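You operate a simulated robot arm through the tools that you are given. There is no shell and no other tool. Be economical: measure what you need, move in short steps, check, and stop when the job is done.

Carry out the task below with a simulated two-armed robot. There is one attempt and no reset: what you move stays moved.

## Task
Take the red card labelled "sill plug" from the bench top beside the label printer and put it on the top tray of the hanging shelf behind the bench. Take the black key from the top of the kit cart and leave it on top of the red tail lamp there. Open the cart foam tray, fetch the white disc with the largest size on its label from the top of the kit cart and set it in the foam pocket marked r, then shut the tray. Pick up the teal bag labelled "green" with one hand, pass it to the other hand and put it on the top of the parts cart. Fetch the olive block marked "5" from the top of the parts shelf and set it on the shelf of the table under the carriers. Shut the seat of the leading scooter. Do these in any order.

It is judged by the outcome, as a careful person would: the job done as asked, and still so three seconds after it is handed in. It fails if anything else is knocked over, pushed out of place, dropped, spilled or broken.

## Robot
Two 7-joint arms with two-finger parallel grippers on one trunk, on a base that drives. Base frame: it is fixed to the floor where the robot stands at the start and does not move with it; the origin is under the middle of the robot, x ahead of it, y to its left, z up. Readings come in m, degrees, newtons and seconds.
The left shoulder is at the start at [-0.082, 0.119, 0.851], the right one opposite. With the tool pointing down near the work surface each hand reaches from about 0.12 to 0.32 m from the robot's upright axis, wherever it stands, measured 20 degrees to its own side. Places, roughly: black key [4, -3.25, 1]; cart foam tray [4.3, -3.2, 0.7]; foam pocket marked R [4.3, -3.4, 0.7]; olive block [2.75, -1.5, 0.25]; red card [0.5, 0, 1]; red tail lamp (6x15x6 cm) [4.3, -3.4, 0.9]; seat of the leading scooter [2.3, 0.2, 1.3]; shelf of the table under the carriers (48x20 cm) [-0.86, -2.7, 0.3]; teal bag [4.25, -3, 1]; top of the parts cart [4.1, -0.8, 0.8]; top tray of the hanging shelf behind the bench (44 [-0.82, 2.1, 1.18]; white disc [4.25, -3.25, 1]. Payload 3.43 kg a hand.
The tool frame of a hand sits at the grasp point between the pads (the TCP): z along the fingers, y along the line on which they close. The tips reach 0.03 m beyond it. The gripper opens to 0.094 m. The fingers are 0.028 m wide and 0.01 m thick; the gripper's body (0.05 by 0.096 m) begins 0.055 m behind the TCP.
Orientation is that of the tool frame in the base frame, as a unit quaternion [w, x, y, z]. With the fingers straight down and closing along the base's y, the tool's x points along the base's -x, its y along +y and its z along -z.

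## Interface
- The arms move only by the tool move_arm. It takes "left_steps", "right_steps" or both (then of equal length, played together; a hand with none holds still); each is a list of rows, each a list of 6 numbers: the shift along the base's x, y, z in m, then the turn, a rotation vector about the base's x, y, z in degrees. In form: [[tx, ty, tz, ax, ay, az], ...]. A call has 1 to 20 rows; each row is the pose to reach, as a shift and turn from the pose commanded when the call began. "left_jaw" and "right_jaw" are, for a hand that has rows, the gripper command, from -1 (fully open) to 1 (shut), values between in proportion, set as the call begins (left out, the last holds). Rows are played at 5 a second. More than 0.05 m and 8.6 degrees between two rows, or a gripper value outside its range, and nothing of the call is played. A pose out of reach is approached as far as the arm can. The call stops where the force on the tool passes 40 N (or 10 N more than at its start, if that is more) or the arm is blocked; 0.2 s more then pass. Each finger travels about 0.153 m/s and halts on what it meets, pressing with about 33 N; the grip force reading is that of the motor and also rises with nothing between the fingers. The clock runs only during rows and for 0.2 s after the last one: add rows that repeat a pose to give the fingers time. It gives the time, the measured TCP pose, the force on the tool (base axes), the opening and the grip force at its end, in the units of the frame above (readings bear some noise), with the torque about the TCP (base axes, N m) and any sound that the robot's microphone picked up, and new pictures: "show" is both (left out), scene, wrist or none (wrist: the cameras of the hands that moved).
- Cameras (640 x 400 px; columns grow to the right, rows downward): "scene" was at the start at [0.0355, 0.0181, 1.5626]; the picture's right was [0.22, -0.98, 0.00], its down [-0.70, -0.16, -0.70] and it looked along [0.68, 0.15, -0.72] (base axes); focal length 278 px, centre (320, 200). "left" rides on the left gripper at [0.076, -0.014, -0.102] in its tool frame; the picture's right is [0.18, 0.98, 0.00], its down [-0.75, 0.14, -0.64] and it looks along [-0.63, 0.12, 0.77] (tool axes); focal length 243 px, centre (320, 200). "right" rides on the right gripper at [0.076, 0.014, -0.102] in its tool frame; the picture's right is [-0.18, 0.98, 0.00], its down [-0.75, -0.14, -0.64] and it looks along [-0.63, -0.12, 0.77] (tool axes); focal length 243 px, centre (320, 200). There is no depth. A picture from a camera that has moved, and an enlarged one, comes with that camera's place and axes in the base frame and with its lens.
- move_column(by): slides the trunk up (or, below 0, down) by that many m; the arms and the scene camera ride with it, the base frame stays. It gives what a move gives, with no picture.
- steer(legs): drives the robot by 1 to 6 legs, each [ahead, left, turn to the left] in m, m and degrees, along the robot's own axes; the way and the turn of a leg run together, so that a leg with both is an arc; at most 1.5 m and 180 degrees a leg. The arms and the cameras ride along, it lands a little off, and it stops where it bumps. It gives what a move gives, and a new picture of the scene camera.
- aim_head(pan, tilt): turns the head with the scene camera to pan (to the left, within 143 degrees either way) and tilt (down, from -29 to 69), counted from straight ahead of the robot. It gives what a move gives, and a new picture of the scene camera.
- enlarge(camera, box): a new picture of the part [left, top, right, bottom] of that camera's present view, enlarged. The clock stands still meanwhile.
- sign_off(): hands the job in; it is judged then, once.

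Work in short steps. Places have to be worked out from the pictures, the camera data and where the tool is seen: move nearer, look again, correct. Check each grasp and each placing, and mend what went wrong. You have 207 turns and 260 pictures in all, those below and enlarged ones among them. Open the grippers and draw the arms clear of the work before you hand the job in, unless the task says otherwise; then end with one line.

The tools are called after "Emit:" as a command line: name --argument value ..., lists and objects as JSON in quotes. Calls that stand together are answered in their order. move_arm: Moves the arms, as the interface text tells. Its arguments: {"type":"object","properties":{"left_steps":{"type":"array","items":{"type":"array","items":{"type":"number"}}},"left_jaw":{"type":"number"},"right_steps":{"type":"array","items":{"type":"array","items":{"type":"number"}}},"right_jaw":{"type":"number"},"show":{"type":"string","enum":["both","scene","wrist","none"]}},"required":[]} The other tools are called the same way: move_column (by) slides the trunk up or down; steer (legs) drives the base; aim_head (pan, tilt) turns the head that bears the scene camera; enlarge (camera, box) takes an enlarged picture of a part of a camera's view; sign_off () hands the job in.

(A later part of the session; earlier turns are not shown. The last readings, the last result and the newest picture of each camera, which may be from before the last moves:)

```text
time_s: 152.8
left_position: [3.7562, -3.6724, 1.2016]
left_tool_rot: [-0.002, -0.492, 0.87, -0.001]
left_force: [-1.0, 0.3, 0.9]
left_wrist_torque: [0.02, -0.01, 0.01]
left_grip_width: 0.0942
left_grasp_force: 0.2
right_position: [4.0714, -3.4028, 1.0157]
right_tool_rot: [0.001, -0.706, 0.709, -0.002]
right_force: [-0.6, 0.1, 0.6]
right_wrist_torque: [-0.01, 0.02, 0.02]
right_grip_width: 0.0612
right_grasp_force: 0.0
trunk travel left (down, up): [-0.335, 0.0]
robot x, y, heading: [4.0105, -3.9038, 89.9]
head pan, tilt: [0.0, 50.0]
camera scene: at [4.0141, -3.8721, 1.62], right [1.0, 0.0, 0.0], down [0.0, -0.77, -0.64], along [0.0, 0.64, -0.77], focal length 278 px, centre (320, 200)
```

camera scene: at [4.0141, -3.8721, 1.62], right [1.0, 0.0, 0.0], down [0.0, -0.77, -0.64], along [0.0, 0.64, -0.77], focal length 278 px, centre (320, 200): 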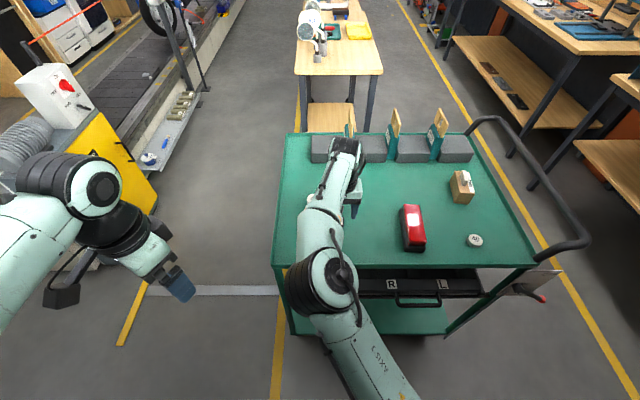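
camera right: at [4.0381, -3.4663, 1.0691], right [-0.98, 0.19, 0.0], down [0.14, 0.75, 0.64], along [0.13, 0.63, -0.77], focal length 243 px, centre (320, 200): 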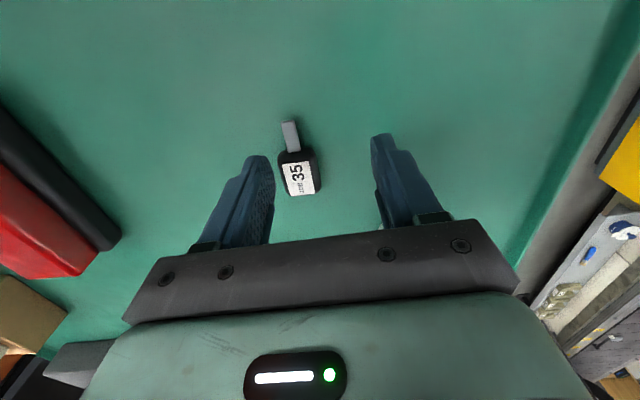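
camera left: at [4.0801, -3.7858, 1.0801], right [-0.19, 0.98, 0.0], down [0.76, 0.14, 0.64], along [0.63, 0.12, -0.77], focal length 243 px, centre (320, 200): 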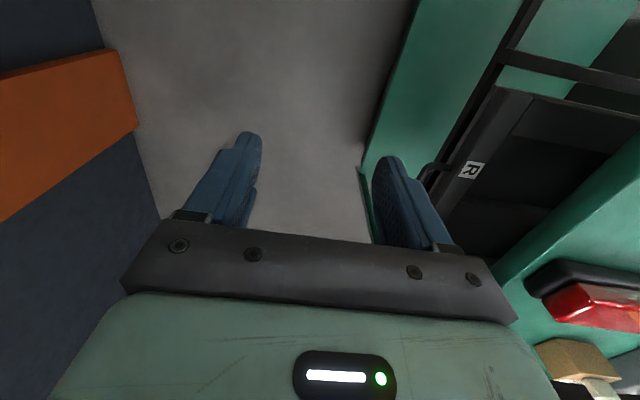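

Cleared. I creep 5 cm nearer so the key is comfortably in reach, watching the cart.

Emit:
steer --legs '[[0.05, 0, 0]]'

Emit:
move_arm --right_steps '[[0, -0.005, -0.03, 0, 0, 0], [0, -0.008, -0.06, 0, 0, 0], [0, -0.008, -0.075, 0, 0, 0], [0, -0.008, -0.075, 0, 0, 0]]'

```text
time_s: 153.8
left_position: [3.7573, -3.622, 1.2021]
left_tool_rot: [-0.001, -0.493, 0.87, -0.001]
left_force: [-0.4, -0.3, -0.3]
left_wrist_torque: [0.01, -0.01, -0.02]
left_grip_width: 0.0938
left_grasp_force: 0.1
right_position: [4.0724, -3.3528, 1.0147]
right_tool_rot: [0.001, -0.705, 0.709, -0.003]
right_force: [0.0, -0.7, -0.2]
right_wrist_torque: [0.02, -0.01, 0.01]
right_grip_width: 0.0612
right_grasp_force: 0.1
trunk travel left (down, up): [-0.335, 0.0]
robot x, y, heading: [4.0147, -3.8534, 89.7]
head pan, tilt: [0.0, 50.0]
camera scene: at [4.015, -3.8232, 1.6196], right [1.0, 0.0, 0.0], down [0.0, -0.77, -0.64], along [0.0, 0.64, -0.77], focal length 278 px, centre (320, 200)
```

scene: 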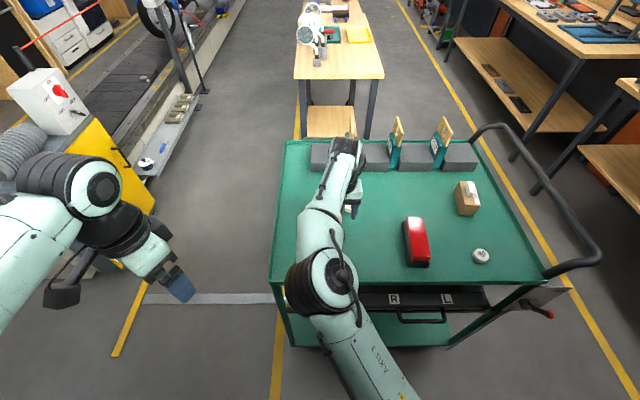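

```text
time_s: 154.8
left_position: [3.7568, -3.6236, 1.2022]
left_tool_rot: [-0.002, -0.494, 0.87, -0.001]
left_force: [0.8, 0.6, 0.1]
left_wrist_torque: [0.0, -0.04, 0.0]
left_grip_width: 0.0937
left_grasp_force: 0.0
right_position: [4.0729, -3.3601, 0.94]
right_tool_rot: [0.001, -0.705, 0.709, -0.002]
right_force: [-0.3, 0.0, -0.6]
right_wrist_torque: [0.02, -0.01, 0.0]
right_grip_width: 0.0612
right_grasp_force: 0.1
trunk travel left (down, up): [-0.335, 0.0]
robot x, y, heading: [4.014, -3.8536, 89.9]
head pan, tilt: [0.0, 50.0]
camera scene: at [4.0151, -3.8218, 1.62], right [1.0, 0.0, 0.0], down [0.0, -0.77, -0.64], along [0.0, 0.64, -0.77], focal length 278 px, centre (320, 200)
camera right: at [4.057, -3.4359, 1.0418], right [-0.98, 0.19, -0.01], down [0.14, 0.75, 0.64], along [0.13, 0.63, -0.77], focal length 243 px, centre (320, 200)
```

scene: 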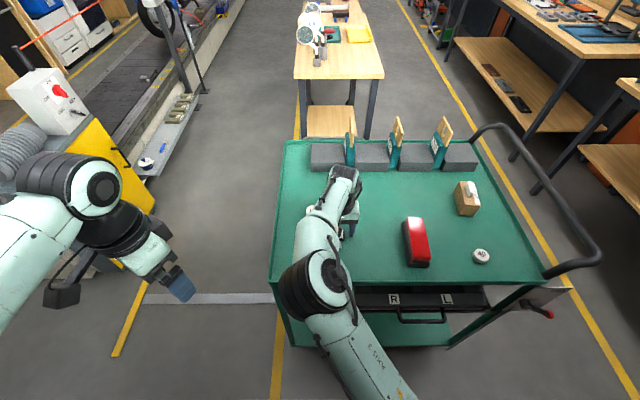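
right: 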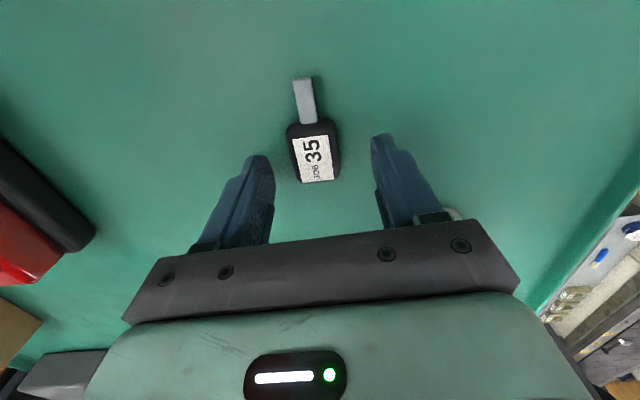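

Key lies centred between the fingers. Down 2.2 cm and close gently.

Emit:
move_arm --right_steps '[[0.004, 0, -0.01, 0, 0, 0], [0.004, 0, -0.022, 0, 0, 0], [0.004, 0, -0.022, 0, 0, 0]]' --show "none"

Emit:
move_arm --right_steps '[[0, 0, 0, 0, 0, 0], [0, 0, 0, 0, 0, 0], [0, 0, 0, 0, 0, 0]]' --right_jaw 1 --show "wrist"

```text
time_s: 155.4
left_position: [3.7568, -3.6242, 1.2027]
left_tool_rot: [-0.001, -0.493, 0.87, -0.002]
left_force: [0.6, -0.5, -0.4]
left_wrist_torque: [0.01, -0.02, 0.01]
left_grip_width: 0.0939
left_grasp_force: 0.1
right_position: [4.0772, -3.3584, 0.93]
right_tool_rot: [0.003, -0.706, 0.708, 0.003]
right_force: [1.1, -10.1, 20.3]
right_wrist_torque: [-0.61, 0.43, 0.14]
right_grip_width: 0.0602
right_grasp_force: 0.1
trunk travel left (down, up): [-0.335, 0.0]
robot x, y, heading: [4.0161, -3.8532, 89.8]
head pan, tilt: [0.0, 50.0]
stopped in row 2 (right hand): the force on the tool passed its limit at 51 N (the readings are from after the stop); the commanded pose is now the measured one
```

```text
time_s: 156.2
left_position: [3.7563, -3.6232, 1.203]
left_tool_rot: [-0.001, -0.494, 0.87, -0.001]
left_force: [-0.7, 1.1, -0.6]
left_wrist_torque: [0.01, -0.02, 0.01]
left_grip_width: 0.0941
left_grasp_force: 0.0
right_position: [4.0744, -3.3575, 0.9305]
right_tool_rot: [0.005, -0.706, 0.708, 0.005]
right_force: [-4.2, 4.8, 33.2]
right_wrist_torque: [-0.28, 0.23, 0.09]
right_grip_width: 0.0284
right_grasp_force: 32.5
trunk travel left (down, up): [-0.335, 0.0]
robot x, y, heading: [4.0115, -3.8558, 89.9]
head pan, tilt: [0.0, 50.0]
camera right: at [4.0594, -3.4349, 1.0315], right [-0.98, 0.19, 0.0], down [0.14, 0.74, 0.65], along [0.12, 0.64, -0.76], focal length 243 px, centre (320, 200)
```

right: 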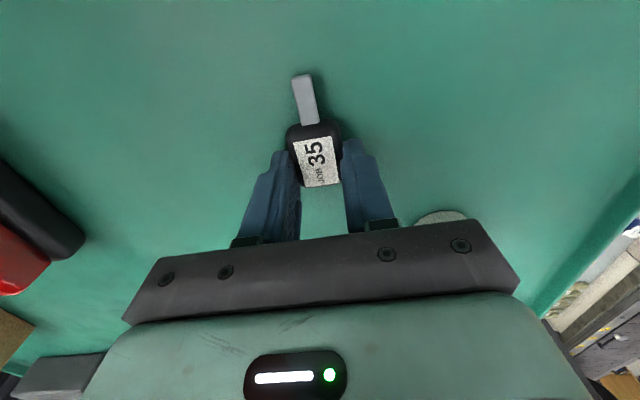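

Surface contact shows the cart top at z ≈ 0.90; the key is gripped at 28 mm. I lift it.

Emit:
move_arm --right_steps '[[0, 0, 0.01, 0, 0, 0], [0, 0, 0.04, 0, 0, 0], [0, 0, 0.08, 0, 0, 0], [0, 0, 0.11, 0, 0, 0], [0, 0, 0.12, 0, 0, 0]]'

```text
time_s: 157.4
left_position: [3.7564, -3.6222, 1.2039]
left_tool_rot: [-0.001, -0.493, 0.87, -0.002]
left_force: [0.7, -0.2, -0.1]
left_wrist_torque: [-0.02, -0.02, 0.0]
left_grip_width: 0.0943
left_grasp_force: 0.2
right_position: [4.0773, -3.3581, 1.0465]
right_tool_rot: [0.003, -0.705, 0.709, 0.002]
right_force: [0.0, 0.3, 0.0]
right_wrist_torque: [-0.02, -0.01, -0.02]
right_grip_width: 0.0288
right_grasp_force: 32.9
trunk travel left (down, up): [-0.335, 0.0]
robot x, y, heading: [4.0144, -3.8544, 89.6]
head pan, tilt: [0.0, 50.0]
camera scene: at [4.0152, -3.8213, 1.62], right [1.0, 0.0, 0.0], down [0.0, -0.77, -0.64], along [0.0, 0.64, -0.77], focal length 278 px, centre (320, 200)
camera right: at [4.0622, -3.4345, 1.1485], right [-0.98, 0.19, 0.0], down [0.14, 0.75, 0.65], along [0.12, 0.64, -0.76], focal length 243 px, centre (320, 200)
```

scene: 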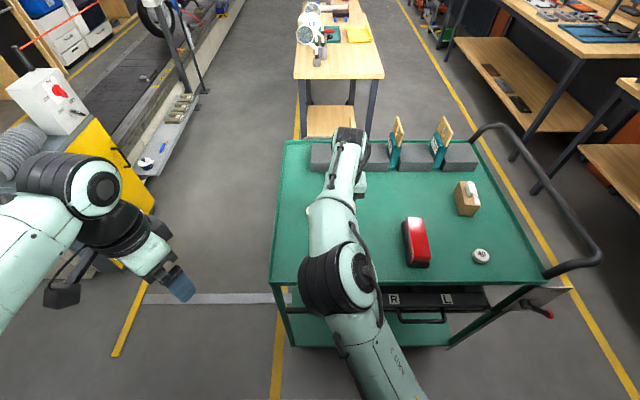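
right: 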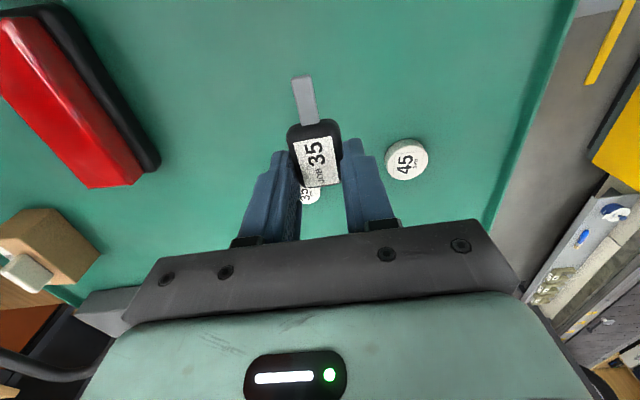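

Key held. I zoom on the lamp to place it well.

Emit:
enlarge --camera "scene" --box '[380, 200, 460, 280]'

Emit:
enlarge --camera "right" --box '[0, 0, 200, 200]'

```text
5.00 times, centred on (420, 240) of scene
camera zoom: at [4.0152, -3.8213, 1.62], right [1.0, 0.0, 0.0], down [0.0, -0.77, -0.64], along [0.0, 0.64, -0.77], focal length 1392 px, centre (-180, 0)
```

zoom: 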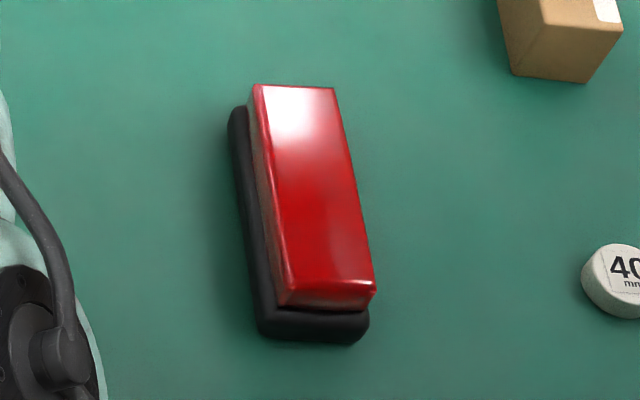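

```text
2.00 times, centred on (100, 100) of right
camera zoom: at [4.0622, -3.4345, 1.1485], right [-0.98, 0.19, 0.0], down [0.14, 0.75, 0.65], along [0.12, 0.64, -0.76], focal length 485 px, centre (760, 400)
```

zoom: 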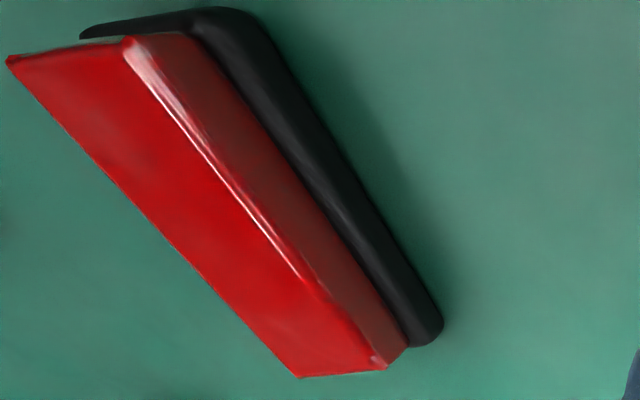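

Lamp top centre is about (4.289, −3.40). I carry the key above it.

Emit:
move_arm --right_steps '[[0.04, -0.005, 0.01, 0, 0, 0], [0.085, -0.01, 0.01, 0, 0, 0], [0.13, -0.02, 0.01, 0, 0, 0], [0.175, -0.03, 0.01, 0, 0, 0], [0.212, -0.037, 0.01, 0, 0, 0], [0.212, -0.037, -0.02, 0, 0, 0], [0.212, -0.037, -0.035, 0, 0, 0], [0.212, -0.037, -0.035, 0, 0, 0]]'

```text
time_s: 159.2
left_position: [3.7573, -3.6218, 1.2024]
left_tool_rot: [-0.002, -0.493, 0.87, 0.0]
left_force: [-0.5, 0.2, -1.3]
left_wrist_torque: [0.02, -0.04, 0.03]
left_grip_width: 0.0941
left_grasp_force: 0.1
right_position: [4.2285, -3.4054, 1.03]
right_tool_rot: [0.006, -0.707, 0.707, 0.004]
right_force: [-0.1, -0.3, 0.0]
right_wrist_torque: [0.01, -0.02, 0.02]
right_grip_width: 0.0288
right_grasp_force: 33.3
right hand out of reach, approached as far as the arm can: row 2, 3, 4, 5, 6, 7, 8
trunk travel left (down, up): [-0.335, 0.0]
robot x, y, heading: [4.0137, -3.8541, 89.8]
head pan, tilt: [0.0, 50.0]
camera scene: at [4.0146, -3.8217, 1.62], right [1.0, 0.0, 0.0], down [0.0, -0.77, -0.64], along [0.0, 0.64, -0.77], focal length 278 px, centre (320, 200)
camera right: at [4.214, -3.4813, 1.1324], right [-0.98, 0.18, 0.0], down [0.14, 0.75, 0.65], along [0.12, 0.64, -0.76], focal length 243 px, centre (320, 200)
```

scene: 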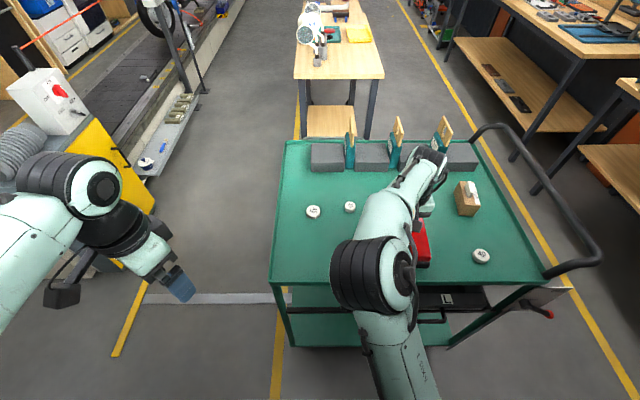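
right: 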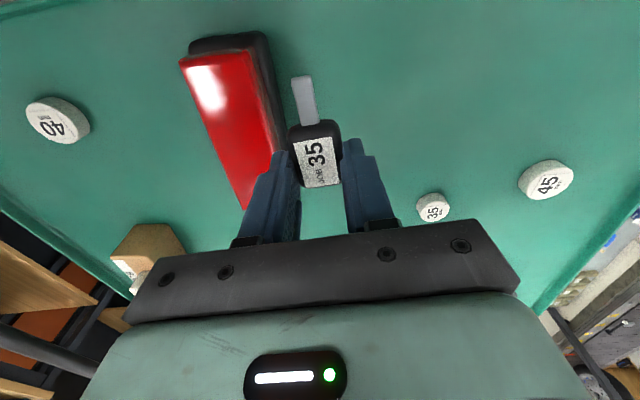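

The arm runs short sideways; I shift the base 6 cm to the right instead.

Emit:
steer --legs '[[0, -0.065, 0]]'

Emit:
move_arm --right_steps '[[0, 0.005, 0, 0, 0, 0], [0, 0.01, -0.01, 0, 0, 0], [0, 0.01, -0.01, 0, 0, 0]]'

```text
time_s: 160.4
left_position: [3.8217, -3.622, 1.2029]
left_tool_rot: [-0.001, -0.493, 0.87, -0.001]
left_force: [1.2, 0.6, 0.5]
left_wrist_torque: [0.04, 0.01, 0.01]
left_grip_width: 0.094
left_grasp_force: 0.1
right_position: [4.2957, -3.4051, 1.0306]
right_tool_rot: [-0.005, 0.707, -0.707, -0.004]
right_force: [-0.4, 0.0, -0.2]
right_wrist_torque: [0.01, 0.0, 0.01]
right_grip_width: 0.0288
right_grasp_force: 33.0
trunk travel left (down, up): [-0.335, 0.0]
robot x, y, heading: [4.0761, -3.8502, 89.5]
head pan, tilt: [0.0, 50.0]
camera scene: at [4.0803, -3.8217, 1.62], right [1.0, 0.0, 0.0], down [0.0, -0.77, -0.64], along [0.0, 0.64, -0.77], focal length 278 px, centre (320, 200)
```

scene: 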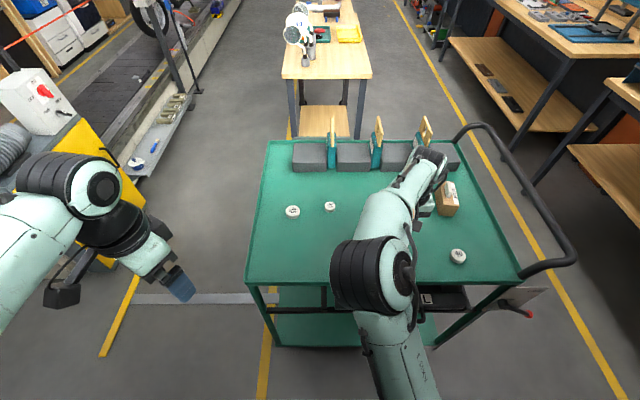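

```text
time_s: 161.2
left_position: [3.8238, -3.6212, 1.2019]
left_tool_rot: [-0.001, -0.492, 0.87, -0.002]
left_force: [0.0, -0.6, 0.0]
left_wrist_torque: [0.01, 0.03, 0.02]
left_grip_width: 0.0938
left_grasp_force: 0.1
right_position: [4.2954, -3.4048, 1.0307]
right_tool_rot: [-0.005, 0.707, -0.707, -0.003]
right_force: [0.0, -1.2, -0.9]
right_wrist_torque: [-0.01, 0.01, -0.02]
right_grip_width: 0.0286
right_grasp_force: 32.9
right hand out of reach, approached as far as the arm can: row 1, 2, 3
trunk travel left (down, up): [-0.335, 0.0]
robot x, y, heading: [4.0764, -3.8547, 89.6]
head pan, tilt: [0.0, 50.0]
camera scene: at [4.0804, -3.8217, 1.62], right [1.0, 0.0, 0.0], down [0.0, -0.77, -0.64], along [0.0, 0.64, -0.77], focal length 278 px, centre (320, 200)
camera right: at [4.2796, -3.4814, 1.1324], right [-0.98, 0.18, 0.0], down [0.14, 0.75, 0.65], along [0.12, 0.64, -0.76], focal length 243 px, centre (320, 200)
```

scene: 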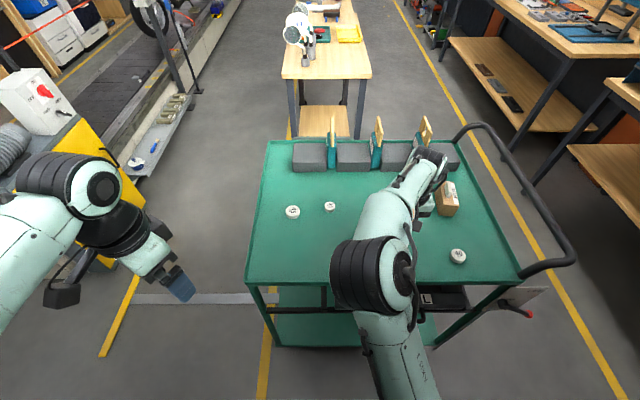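
right: 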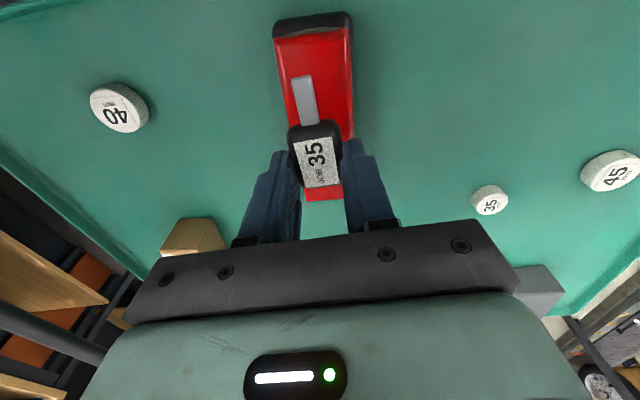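

The last command lies beyond reach; I bring it back onto a reachable point over the lamp and descend.

Emit:
move_arm --right_steps '[[-0.03, -0.01, 0.03, 0, 0, 0], [-0.063, -0.015, 0.03, 0, 0, 0], [-0.063, -0.015, 0.015, 0, 0, 0], [-0.063, -0.015, 0.005, 0, 0, 0], [-0.063, -0.015, 0.005, 0, 0, 0]]'

```text
time_s: 162.4
left_position: [3.8223, -3.6217, 1.2032]
left_tool_rot: [-0.001, -0.492, 0.871, -0.001]
left_force: [-0.4, -0.2, 0.0]
left_wrist_torque: [0.0, -0.01, 0.0]
left_grip_width: 0.094
left_grasp_force: 0.0
right_position: [4.2313, -3.4198, 1.0351]
right_tool_rot: [-0.004, 0.707, -0.707, -0.004]
right_force: [-0.3, -0.7, -0.8]
right_wrist_torque: [0.03, -0.03, 0.02]
right_grip_width: 0.0291
right_grasp_force: 33.0
trunk travel left (down, up): [-0.335, 0.0]
robot x, y, heading: [4.0786, -3.857, 89.7]
head pan, tilt: [0.0, 50.0]
camera scene: at [4.0806, -3.8216, 1.62], right [1.0, 0.0, 0.0], down [0.0, -0.77, -0.64], along [0.0, 0.64, -0.77], focal length 278 px, centre (320, 200)
camera right: at [4.2162, -3.4972, 1.1368], right [-0.98, 0.18, 0.0], down [0.14, 0.75, 0.65], along [0.12, 0.64, -0.76], focal length 243 px, centre (320, 200)
```

scene: 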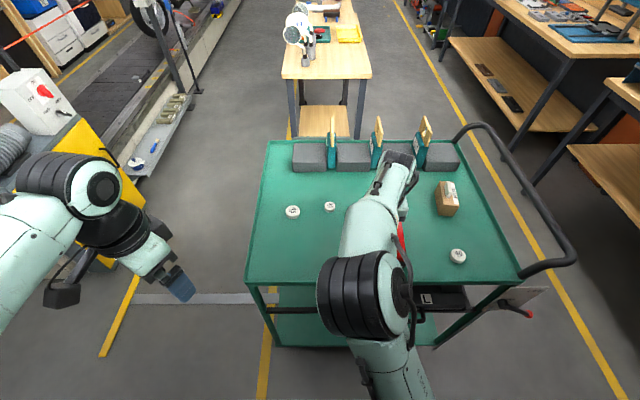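
right: 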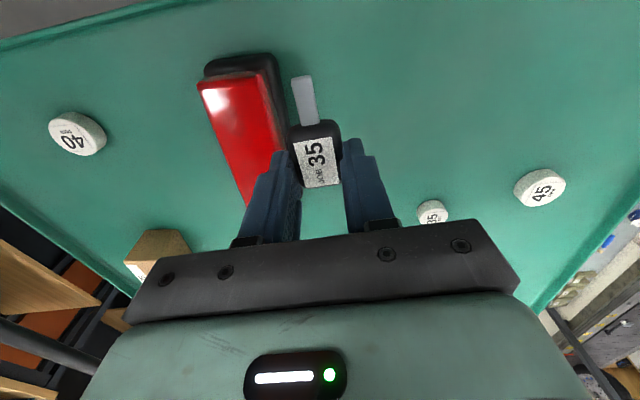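

The hand returns to measured poses; the arm is near a joint limit there. I shift the base 10 cm right so the lamp is more in front.

Emit:
steer --legs '[[0, -0.1, 0]]'

Emit:
move_arm --right_steps '[[-0.02, 0.01, 0, 0, 0, 0], [-0.039, 0.018, 0, 0, 0, 0], [-0.039, 0.018, -0.015, 0, 0, 0], [-0.039, 0.018, -0.025, 0, 0, 0], [-0.039, 0.018, -0.025, 0, 0, 0]]'

```text
time_s: 163.9
left_position: [3.9185, -3.6224, 1.2022]
left_tool_rot: [-0.002, -0.493, 0.87, 0.0]
left_force: [0.0, -0.6, 0.3]
left_wrist_torque: [0.0, 0.0, -0.01]
left_grip_width: 0.0942
left_grasp_force: 0.0
right_position: [4.3291, -3.4211, 1.036]
right_tool_rot: [0.005, -0.706, 0.708, 0.004]
right_force: [0.2, -1.0, -0.7]
right_wrist_torque: [0.02, 0.0, -0.02]
right_grip_width: 0.0289
right_grasp_force: 32.5
trunk travel left (down, up): [-0.335, 0.0]
robot x, y, heading: [4.1775, -3.8546, 89.8]
head pan, tilt: [0.0, 50.0]
camera scene: at [4.178, -3.8221, 1.62], right [1.0, 0.0, 0.0], down [0.0, -0.77, -0.64], along [0.0, 0.64, -0.77], focal length 278 px, centre (320, 200)
```

scene: 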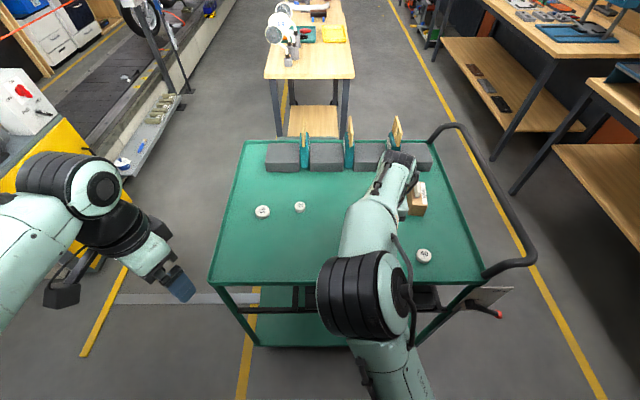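

```text
time_s: 165.1
left_position: [3.9202, -3.6232, 1.2025]
left_tool_rot: [-0.002, -0.493, 0.87, -0.001]
left_force: [-0.6, 0.5, -0.2]
left_wrist_torque: [-0.02, -0.02, -0.02]
left_grip_width: 0.0938
left_grasp_force: 0.2
right_position: [4.2888, -3.403, 1.0103]
right_tool_rot: [-0.005, 0.707, -0.707, -0.003]
right_force: [0.2, 0.7, -0.7]
right_wrist_torque: [0.02, 0.02, -0.03]
right_grip_width: 0.0285
right_grasp_force: 33.2
trunk travel left (down, up): [-0.335, 0.0]
robot x, y, heading: [4.1811, -3.856, 89.4]
head pan, tilt: [0.0, 50.0]
camera scene: at [4.178, -3.8221, 1.62], right [1.0, 0.0, 0.0], down [0.0, -0.77, -0.64], along [0.0, 0.64, -0.77], focal length 278 px, centre (320, 200)
camera right: at [4.2742, -3.4801, 1.1115], right [-0.98, 0.18, 0.0], down [0.14, 0.75, 0.65], along [0.12, 0.64, -0.76], focal length 243 px, centre (320, 200)
```

scene: 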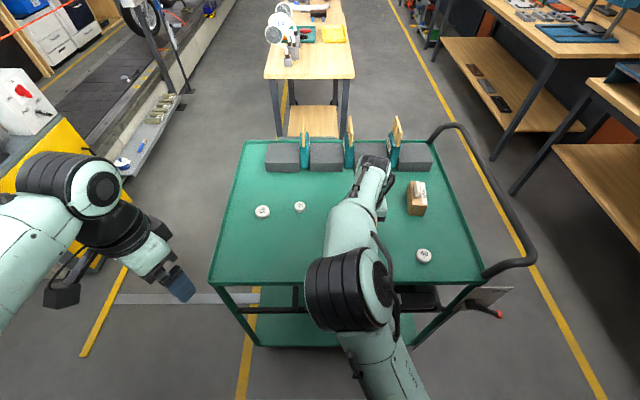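
right: 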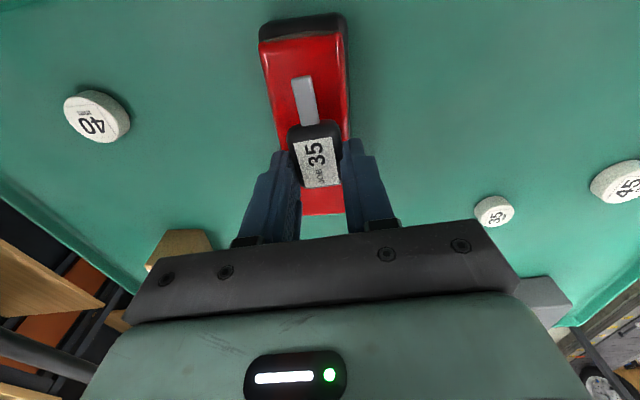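

Key is right over the lamp. Lowering in small steps until contact.

Emit:
move_arm --right_steps '[[-0.002, 0, -0.006, 0, 0, 0], [-0.004, 0, -0.012, 0, 0, 0], [-0.004, 0, -0.015, 0, 0, 0], [-0.004, 0, -0.015, 0, 0, 0]]' --show "none"

```text
time_s: 166.1
left_position: [3.9196, -3.6225, 1.2029]
left_tool_rot: [-0.001, -0.494, 0.87, -0.001]
left_force: [-0.7, -0.8, -0.7]
left_wrist_torque: [-0.01, -0.01, 0.01]
left_grip_width: 0.0941
left_grasp_force: 0.0
right_position: [4.2857, -3.4032, 0.9957]
right_tool_rot: [0.005, -0.707, 0.708, 0.004]
right_force: [0.0, 0.8, -0.8]
right_wrist_torque: [0.01, -0.03, 0.0]
right_grip_width: 0.0288
right_grasp_force: 33.1
trunk travel left (down, up): [-0.335, 0.0]
robot x, y, heading: [4.1772, -3.8505, 89.6]
head pan, tilt: [0.0, 50.0]
```

Emit:
move_arm --right_steps '[[0, 0, -0.003, 0, 0, 0], [0, 0, -0.006, 0, 0, 0], [0, 0, -0.006, 0, 0, 0]]' --show "wrist"

```text
time_s: 166.9
left_position: [3.9189, -3.6235, 1.2027]
left_tool_rot: [-0.001, -0.493, 0.87, -0.001]
left_force: [0.4, 0.2, -0.9]
left_wrist_torque: [-0.02, -0.03, 0.0]
left_grip_width: 0.094
left_grasp_force: 0.1
right_position: [4.286, -3.4038, 0.989]
right_tool_rot: [-0.004, 0.707, -0.707, -0.004]
right_force: [0.1, 0.8, -0.4]
right_wrist_torque: [-0.01, 0.01, 0.0]
right_grip_width: 0.0287
right_grasp_force: 33.3
trunk travel left (down, up): [-0.335, 0.0]
robot x, y, heading: [4.1769, -3.8536, 89.9]
head pan, tilt: [0.0, 50.0]
camera right: at [4.2708, -3.48, 1.0909], right [-0.98, 0.18, 0.0], down [0.14, 0.75, 0.65], along [0.12, 0.64, -0.76], focal length 243 px, centre (320, 200)
```

right: 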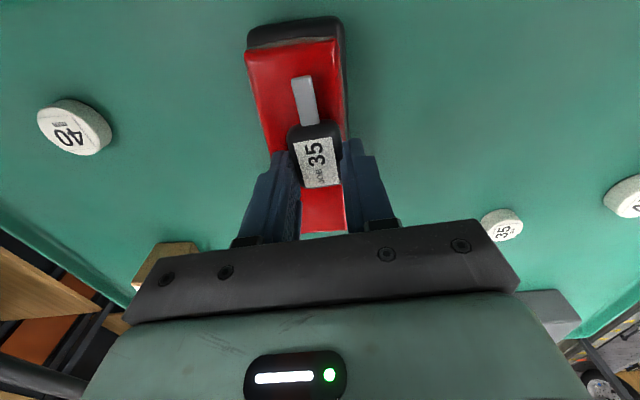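

Emit:
move_arm --right_steps '[[0, 0, -0.003, 0, 0, 0], [0, 0, -0.005, 0, 0, 0], [0, 0, -0.005, 0, 0, 0]]' --show "none"

Emit:
move_arm --right_steps '[[0, 0, -0.002, 0, 0, 0], [0, 0, -0.004, 0, 0, 0], [0, 0, -0.004, 0, 0, 0]]' --show "wrist"

```text
time_s: 167.7
left_position: [3.9197, -3.6237, 1.203]
left_tool_rot: [-0.001, -0.493, 0.87, -0.002]
left_force: [0.2, -0.6, -1.1]
left_wrist_torque: [0.01, 0.03, 0.0]
left_grip_width: 0.0938
left_grasp_force: 0.0
right_position: [4.287, -3.4029, 0.9856]
right_tool_rot: [-0.005, 0.707, -0.707, -0.003]
right_force: [1.9, -0.3, 8.1]
right_wrist_torque: [-0.11, -0.08, 0.05]
right_grip_width: 0.0287
right_grasp_force: 33.1
trunk travel left (down, up): [-0.335, 0.0]
robot x, y, heading: [4.1762, -3.8559, 89.9]
head pan, tilt: [0.0, 50.0]
```

```text
time_s: 168.5
left_position: [3.9197, -3.6237, 1.2019]
left_tool_rot: [-0.002, -0.492, 0.87, 0.0]
left_force: [0.4, 0.4, -1.0]
left_wrist_torque: [0.05, 0.0, -0.02]
left_grip_width: 0.094
left_grasp_force: 0.0
right_position: [4.2864, -3.4025, 0.9853]
right_tool_rot: [0.009, -0.707, 0.707, 0.005]
right_force: [0.4, -4.4, 17.9]
right_wrist_torque: [-0.47, -0.2, -0.06]
right_grip_width: 0.0286
right_grasp_force: 32.4
trunk travel left (down, up): [-0.335, 0.0]
robot x, y, heading: [4.1776, -3.856, 89.6]
head pan, tilt: [0.0, 50.0]
stopped in row 3 (right hand): the force on the tool passed its limit at 42 N (the readings are from after the stop); the commanded pose is now the measured one
camera right: at [4.2705, -3.4806, 1.0864], right [-0.98, 0.18, 0.0], down [0.14, 0.74, 0.66], along [0.12, 0.65, -0.75], focal length 243 px, centre (320, 200)
```

right: 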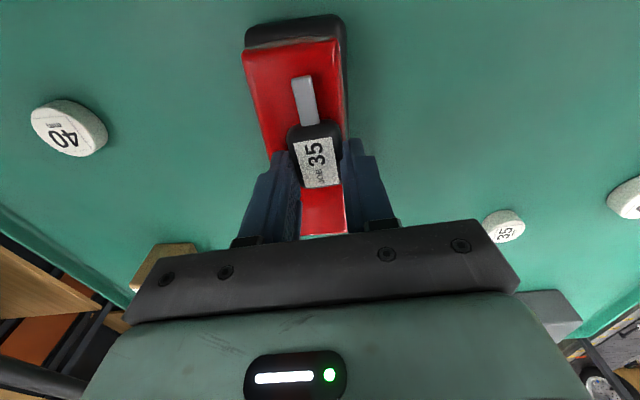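

Contact made. Ease 1 mm, release to 5 cm width and lift straight up.

Emit:
move_arm --right_steps '[[0, 0, 0.001, 0, 0, 0], [0, 0, 0.001, 0, 0, 0]]' --right_jaw 0 --show "none"

Emit:
move_arm --right_steps '[[0, 0, 0.02, 0, 0, 0], [0, 0, 0.05, 0, 0, 0], [0, -0.02, 0.09, 0, 0, 0]]'

```text
time_s: 169.1
left_position: [3.9183, -3.6241, 1.2025]
left_tool_rot: [0.0, -0.494, 0.87, -0.001]
left_force: [-0.2, 0.5, -0.5]
left_wrist_torque: [0.01, -0.04, 0.01]
left_grip_width: 0.0937
left_grasp_force: 0.0
right_position: [4.2845, -3.4018, 0.9857]
right_tool_rot: [0.009, -0.707, 0.707, 0.006]
right_force: [-5.7, -1.0, 18.0]
right_wrist_torque: [-0.25, -0.24, -0.06]
right_grip_width: 0.0433
right_grasp_force: 0.0
trunk travel left (down, up): [-0.335, 0.0]
robot x, y, heading: [4.1779, -3.8539, 89.7]
head pan, tilt: [0.0, 50.0]
```

```text
time_s: 169.9
left_position: [3.9191, -3.6228, 1.2029]
left_tool_rot: [-0.001, -0.492, 0.871, -0.001]
left_force: [0.2, -0.1, -0.4]
left_wrist_torque: [0.03, 0.03, -0.02]
left_grip_width: 0.0941
left_grasp_force: 0.0
right_position: [4.288, -3.4211, 1.0733]
right_tool_rot: [0.007, -0.707, 0.707, 0.005]
right_force: [0.4, -0.8, 0.6]
right_wrist_torque: [0.04, 0.0, -0.04]
right_grip_width: 0.047
right_grasp_force: 0.0
trunk travel left (down, up): [-0.335, 0.0]
robot x, y, heading: [4.1803, -3.8547, 89.7]
head pan, tilt: [0.0, 50.0]
camera scene: at [4.1783, -3.8233, 1.62], right [1.0, 0.0, 0.0], down [0.0, -0.77, -0.64], along [0.0, 0.64, -0.77], focal length 278 px, centre (320, 200)
camera right: at [4.2734, -3.4987, 1.1751], right [-0.98, 0.18, 0.0], down [0.14, 0.74, 0.66], along [0.12, 0.64, -0.76], focal length 243 px, centre (320, 200)
```

scene: 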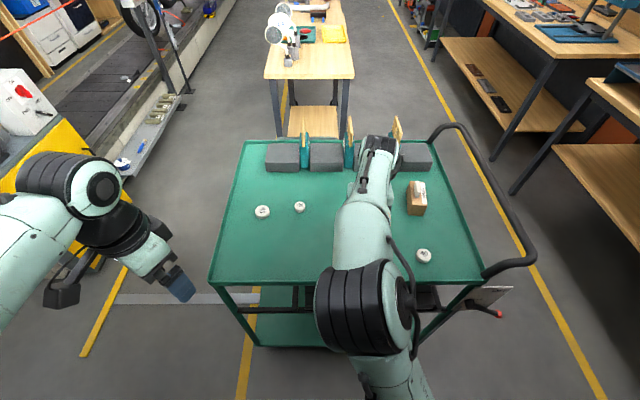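
right: 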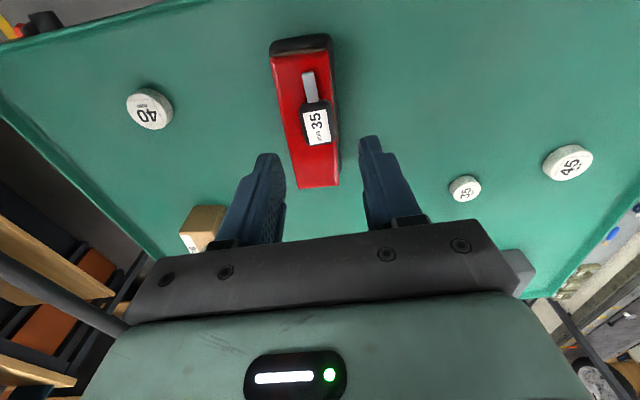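

The key rests on the lamp. I draw the right hand back, shift the base left, and square the left hand for disc 45.

Emit:
move_arm --right_steps '[[0.01, -0.03, 0.03, 0, 0, 0], [0.03, -0.06, 0.06, 0, 0, 0], [0.05, -0.1, 0.07, 0, 0, 0], [0.08, -0.13, 0.08, 0, 0, 0], [0.11, -0.16, 0.09, 0, 0, 0], [0.14, -0.19, 0.09, 0, 0, 0]]' --left_steps '[[0, 0, 0, 0, 0, 6], [0, 0, 0, 0, 0, 12], [0, 0, 0, 0, 0, 18], [0, 0, 0, 0, 0, 24], [0, 0, 0, 0, 0, 30.5], [0, 0, 0, 0, 0, 30.5]]' --left_jaw -0.5 --show "none"

Emit:
steer --legs '[[0, 0.1, 0]]'

```text
time_s: 171.3
left_position: [3.92, -3.6235, 1.2027]
left_tool_rot: [-0.001, -0.704, 0.71, 0.0]
left_force: [0.0, -0.5, -1.0]
left_wrist_torque: [0.01, -0.03, 0.0]
left_grip_width: 0.0704
left_grasp_force: 0.1
right_position: [4.4269, -3.6139, 1.1627]
right_tool_rot: [-0.007, 0.707, -0.707, -0.006]
right_force: [0.2, 0.2, -0.8]
right_wrist_torque: [0.01, 0.02, -0.05]
right_grip_width: 0.0472
right_grasp_force: 0.1
trunk travel left (down, up): [-0.335, 0.0]
robot x, y, heading: [4.1761, -3.8546, 89.8]
head pan, tilt: [0.0, 50.0]
```

```text
time_s: 172.8
left_position: [3.8173, -3.6214, 1.202]
left_tool_rot: [-0.001, -0.704, 0.71, -0.001]
left_force: [-0.2, 0.4, 0.2]
left_wrist_torque: [0.01, 0.0, 0.0]
left_grip_width: 0.0705
left_grasp_force: 0.0
right_position: [4.3257, -3.6122, 1.1633]
right_tool_rot: [0.007, -0.706, 0.708, 0.005]
right_force: [0.1, -0.3, 0.4]
right_wrist_torque: [0.01, 0.0, 0.0]
right_grip_width: 0.0469
right_grasp_force: 0.1
trunk travel left (down, up): [-0.335, 0.0]
robot x, y, heading: [4.0757, -3.8524, 89.7]
head pan, tilt: [0.0, 50.0]
camera scene: at [4.0769, -3.8216, 1.62], right [1.0, -0.01, 0.0], down [0.0, -0.77, -0.64], along [0.0, 0.64, -0.77], focal length 278 px, centre (320, 200)
```

scene: 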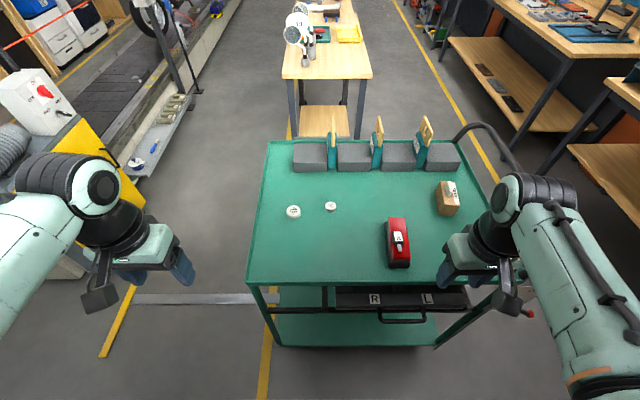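

Disc 45 computes to (3.993, −3.28). I bring the left hand over it, tilting 25° forward for reach.

Emit:
move_arm --left_steps '[[0.02, 0.029, -0.005, 3, 0, 0], [0.04, 0.058, -0.01, 6, 0, 0], [0.06, 0.087, -0.02, 9, 0, 0], [0.08, 0.116, -0.03, 12, 0, 0], [0.1, 0.145, -0.05, 15, 0, 0], [0.12, 0.174, -0.07, 18, 0, 0], [0.14, 0.203, -0.09, 21, 0, 0], [0.16, 0.232, -0.11, 25, 0, 0], [0.176, 0.26, -0.14, 25, 0, 0], [0.176, 0.28, -0.16, 25, 0, 0]]'

```text
time_s: 175.0
left_position: [3.9951, -3.3409, 1.0415]
left_tool_rot: [0.15, -0.688, 0.694, 0.153]
left_force: [-0.5, 1.1, 0.4]
left_wrist_torque: [0.01, 0.01, 0.01]
left_grip_width: 0.0704
left_grasp_force: 0.1
right_position: [4.3252, -3.6127, 1.1635]
right_tool_rot: [0.008, -0.706, 0.708, 0.005]
right_force: [0.1, 0.2, 0.7]
right_wrist_torque: [-0.04, -0.02, 0.0]
right_grip_width: 0.0469
right_grasp_force: 0.1
trunk travel left (down, up): [-0.335, 0.0]
robot x, y, heading: [4.0744, -3.8519, 89.6]
head pan, tilt: [0.0, 50.0]
camera scene: at [4.0767, -3.8212, 1.62], right [1.0, -0.01, 0.0], down [0.0, -0.77, -0.64], along [0.0, 0.64, -0.77], focal length 278 px, centre (320, 200)
camera left: at [4.0071, -3.4525, 1.105], right [-0.98, -0.16, -0.07], down [-0.13, 0.42, 0.9], along [-0.11, 0.9, -0.43], focal length 243 px, centre (320, 200)
```

scene: 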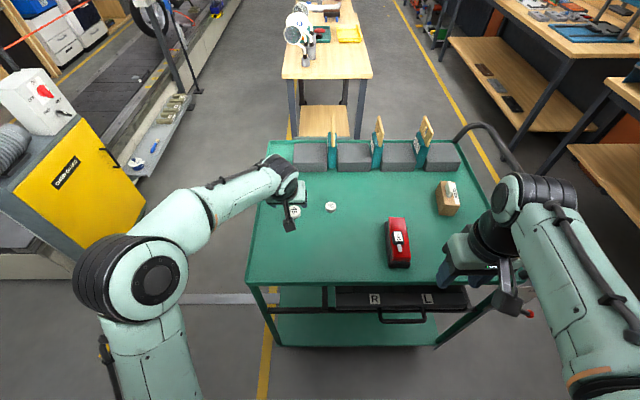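
left: 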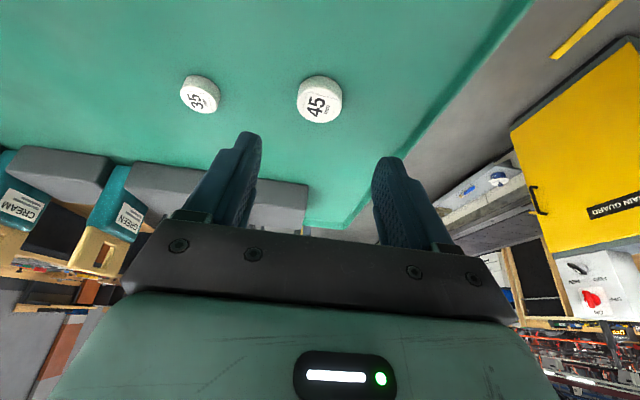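

Disc at (3.995, −3.286). I descend along the tilted approach with the jaw at 7 cm.

Emit:
move_arm --left_steps '[[0, 0.01, -0.035, 0, 0, 0], [0, 0.025, -0.07, 0, 0, 0], [0, 0.04, -0.09, 0, 0, 0], [0, 0.046, -0.1, 0, 0, 0], [0, 0.046, -0.1, 0, 0, 0]]' --show "wrist"

```text
time_s: 176.2
left_position: [3.9943, -3.2954, 0.9429]
left_tool_rot: [0.151, -0.687, 0.695, 0.152]
left_force: [-0.1, 0.3, -0.1]
left_wrist_torque: [0.0, -0.01, 0.01]
left_grip_width: 0.0706
left_grasp_force: 0.0
right_position: [4.3256, -3.6119, 1.1627]
right_tool_rot: [0.008, -0.706, 0.708, 0.005]
right_force: [-0.2, 0.0, 0.1]
right_wrist_torque: [0.02, 0.02, -0.02]
right_grip_width: 0.047
right_grasp_force: 0.0
trunk travel left (down, up): [-0.335, 0.0]
robot x, y, heading: [4.0742, -3.8514, 89.5]
head pan, tilt: [0.0, 50.0]
camera left: at [4.0068, -3.4069, 1.0051], right [-0.98, -0.16, -0.07], down [-0.13, 0.42, 0.9], along [-0.11, 0.9, -0.43], focal length 243 px, centre (320, 200)
```

left: 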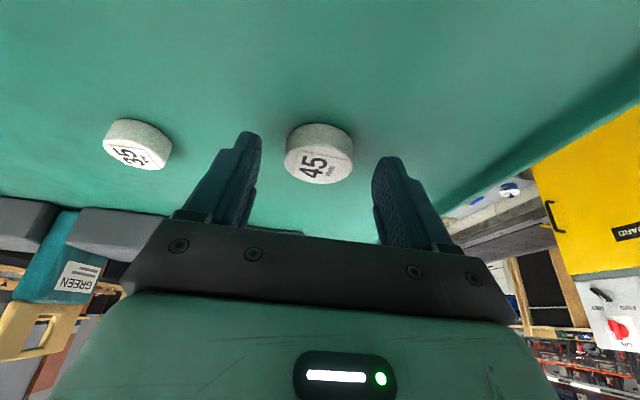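

Disc sits between the fingertips. A little lower and close.

Emit:
move_arm --left_steps '[[0, 0, -0.005, 0, 0, 0], [0, 0, -0.005, 0, 0, 0]]' --show "none"

Emit:
move_arm --left_steps '[[0, 0, 0, 0, 0, 0], [0, 0, 0, 0, 0, 0], [0, 0, 0, 0, 0, 0]]' --left_jaw 1 --show "wrist"

```text
time_s: 176.8
left_position: [3.9945, -3.2958, 0.9383]
left_tool_rot: [0.151, -0.688, 0.693, 0.153]
left_force: [0.2, -0.2, 0.3]
left_wrist_torque: [0.03, 0.03, 0.0]
left_grip_width: 0.0706
left_grasp_force: 0.1
right_position: [4.3262, -3.6124, 1.1636]
right_tool_rot: [0.008, -0.706, 0.708, 0.005]
right_force: [-0.1, 0.8, 0.4]
right_wrist_torque: [0.01, 0.0, 0.0]
right_grip_width: 0.0469
right_grasp_force: 0.1
trunk travel left (down, up): [-0.335, 0.0]
robot x, y, heading: [4.0744, -3.8555, 89.7]
head pan, tilt: [0.0, 50.0]
```

```text
time_s: 177.6
left_position: [3.9944, -3.2954, 0.9376]
left_tool_rot: [0.151, -0.687, 0.694, 0.153]
left_force: [-0.4, 0.3, -0.5]
left_wrist_torque: [0.0, 0.02, -0.02]
left_grip_width: 0.043
left_grasp_force: 33.1
right_position: [4.3242, -3.6121, 1.1634]
right_tool_rot: [0.007, -0.706, 0.708, 0.005]
right_force: [-1.0, 0.2, 0.4]
right_wrist_torque: [0.04, -0.02, 0.0]
right_grip_width: 0.0471
right_grasp_force: 0.1
trunk travel left (down, up): [-0.335, 0.0]
robot x, y, heading: [4.0749, -3.8546, 89.2]
head pan, tilt: [0.0, 50.0]
camera left: at [4.0065, -3.4076, 1.0003], right [-0.98, -0.16, -0.07], down [-0.13, 0.42, 0.9], along [-0.11, 0.9, -0.43], focal length 243 px, centre (320, 200)
```

left: 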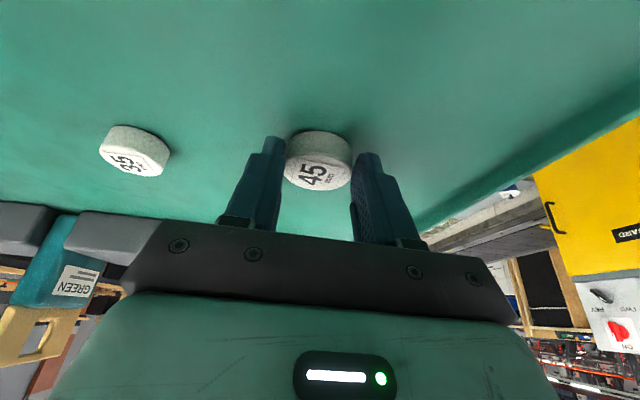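

Gripped at 43 mm. I lift it and draw the hand back, keeping the tilt so the disc stays level.

Emit:
move_arm --left_steps '[[0, 0, 0.04, 0, 0, 0], [0, -0.01, 0.08, 0, 0, 0], [-0.01, -0.04, 0.11, 0, 0, 0], [-0.02, -0.08, 0.13, 0, 0, 0], [-0.04, -0.12, 0.15, 0, 0, 0], [-0.06, -0.16, 0.17, 0, 0, 0], [-0.08, -0.2, 0.18, 0, 0, 0], [-0.1, -0.24, 0.19, 0, 0, 0]]'

```text
time_s: 179.4
left_position: [3.8934, -3.5372, 1.126]
left_tool_rot: [0.15, -0.687, 0.694, 0.153]
left_force: [-0.1, -0.2, -0.2]
left_wrist_torque: [0.03, 0.02, 0.0]
left_grip_width: 0.0428
left_grasp_force: 32.9
right_position: [4.3244, -3.6146, 1.1632]
right_tool_rot: [0.008, -0.706, 0.708, 0.006]
right_force: [0.4, -1.4, 0.0]
right_wrist_torque: [0.01, -0.02, 0.01]
right_grip_width: 0.0471
right_grasp_force: 0.0
trunk travel left (down, up): [-0.335, 0.0]
robot x, y, heading: [4.0754, -3.8573, 89.3]
head pan, tilt: [0.0, 50.0]
camera scene: at [4.0763, -3.8234, 1.6199], right [1.0, -0.01, 0.0], down [0.0, -0.77, -0.64], along [0.0, 0.64, -0.77], focal length 278 px, centre (320, 200)
camera left: at [3.9061, -3.6495, 1.1885], right [-0.98, -0.16, -0.07], down [-0.13, 0.42, 0.9], along [-0.11, 0.9, -0.43], focal length 243 px, centre (320, 200)
```

scene: 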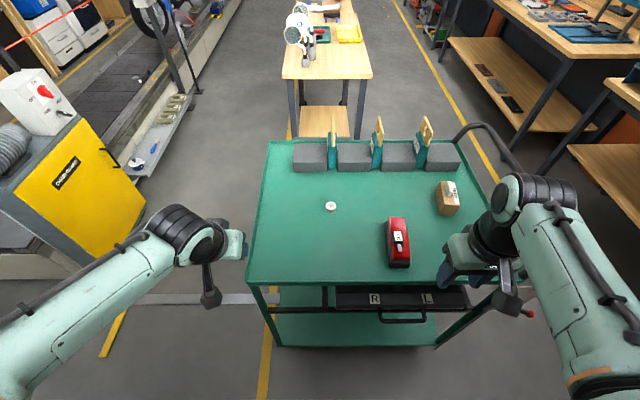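
left: 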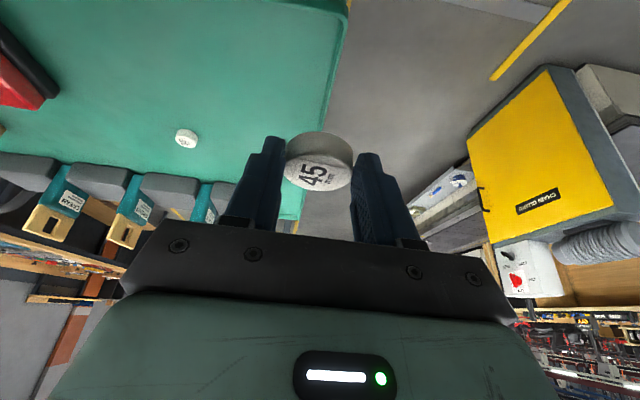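

Disc secure. I back off and shift right so the right hand can work the tray handle.

Emit:
steer --legs '[[-0.2, 0, 0.5], [0, -0.165, 0]]'

Emit:
enlarge --camera "scene" --box '[250, 200, 430, 320]'

```text
time_s: 182.7
left_position: [4.0552, -3.7372, 1.126]
left_tool_rot: [0.15, -0.691, 0.691, 0.153]
left_force: [0.1, 0.2, 0.9]
left_wrist_torque: [-0.04, 0.01, 0.05]
left_grip_width: 0.0427
left_grasp_force: 32.8
right_position: [4.4883, -3.8109, 1.1633]
right_tool_rot: [-0.007, 0.71, -0.704, -0.005]
right_force: [0.0, -0.1, 0.2]
right_wrist_torque: [-0.01, 0.0, 0.0]
right_grip_width: 0.047
right_grasp_force: 0.1
trunk travel left (down, up): [-0.335, 0.0]
robot x, y, heading: [4.2389, -4.0549, 90.1]
head pan, tilt: [0.0, 50.0]
camera scene: at [4.2406, -4.0218, 1.62], right [1.0, 0.0, 0.0], down [0.0, -0.77, -0.64], along [0.0, 0.64, -0.77], focal length 278 px, centre (320, 200)
```

scene: 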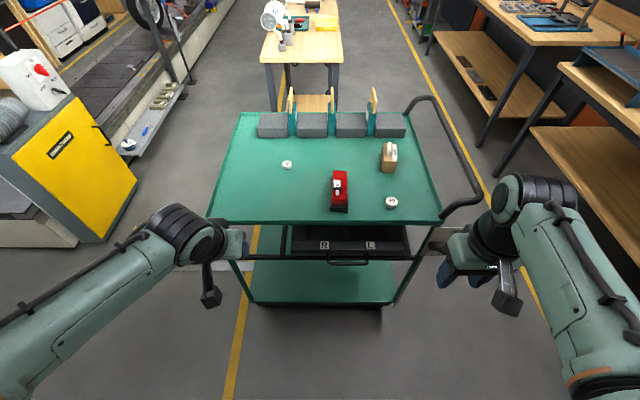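

```text
3.33 times, centred on (340, 260) of scene
camera zoom: at [4.2406, -4.0218, 1.62], right [1.0, 0.0, 0.0], down [0.0, -0.77, -0.64], along [0.0, 0.64, -0.77], focal length 928 px, centre (253, 0)
```

zoom: 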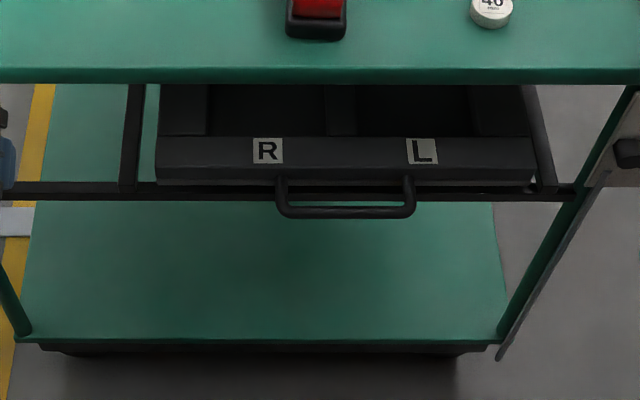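

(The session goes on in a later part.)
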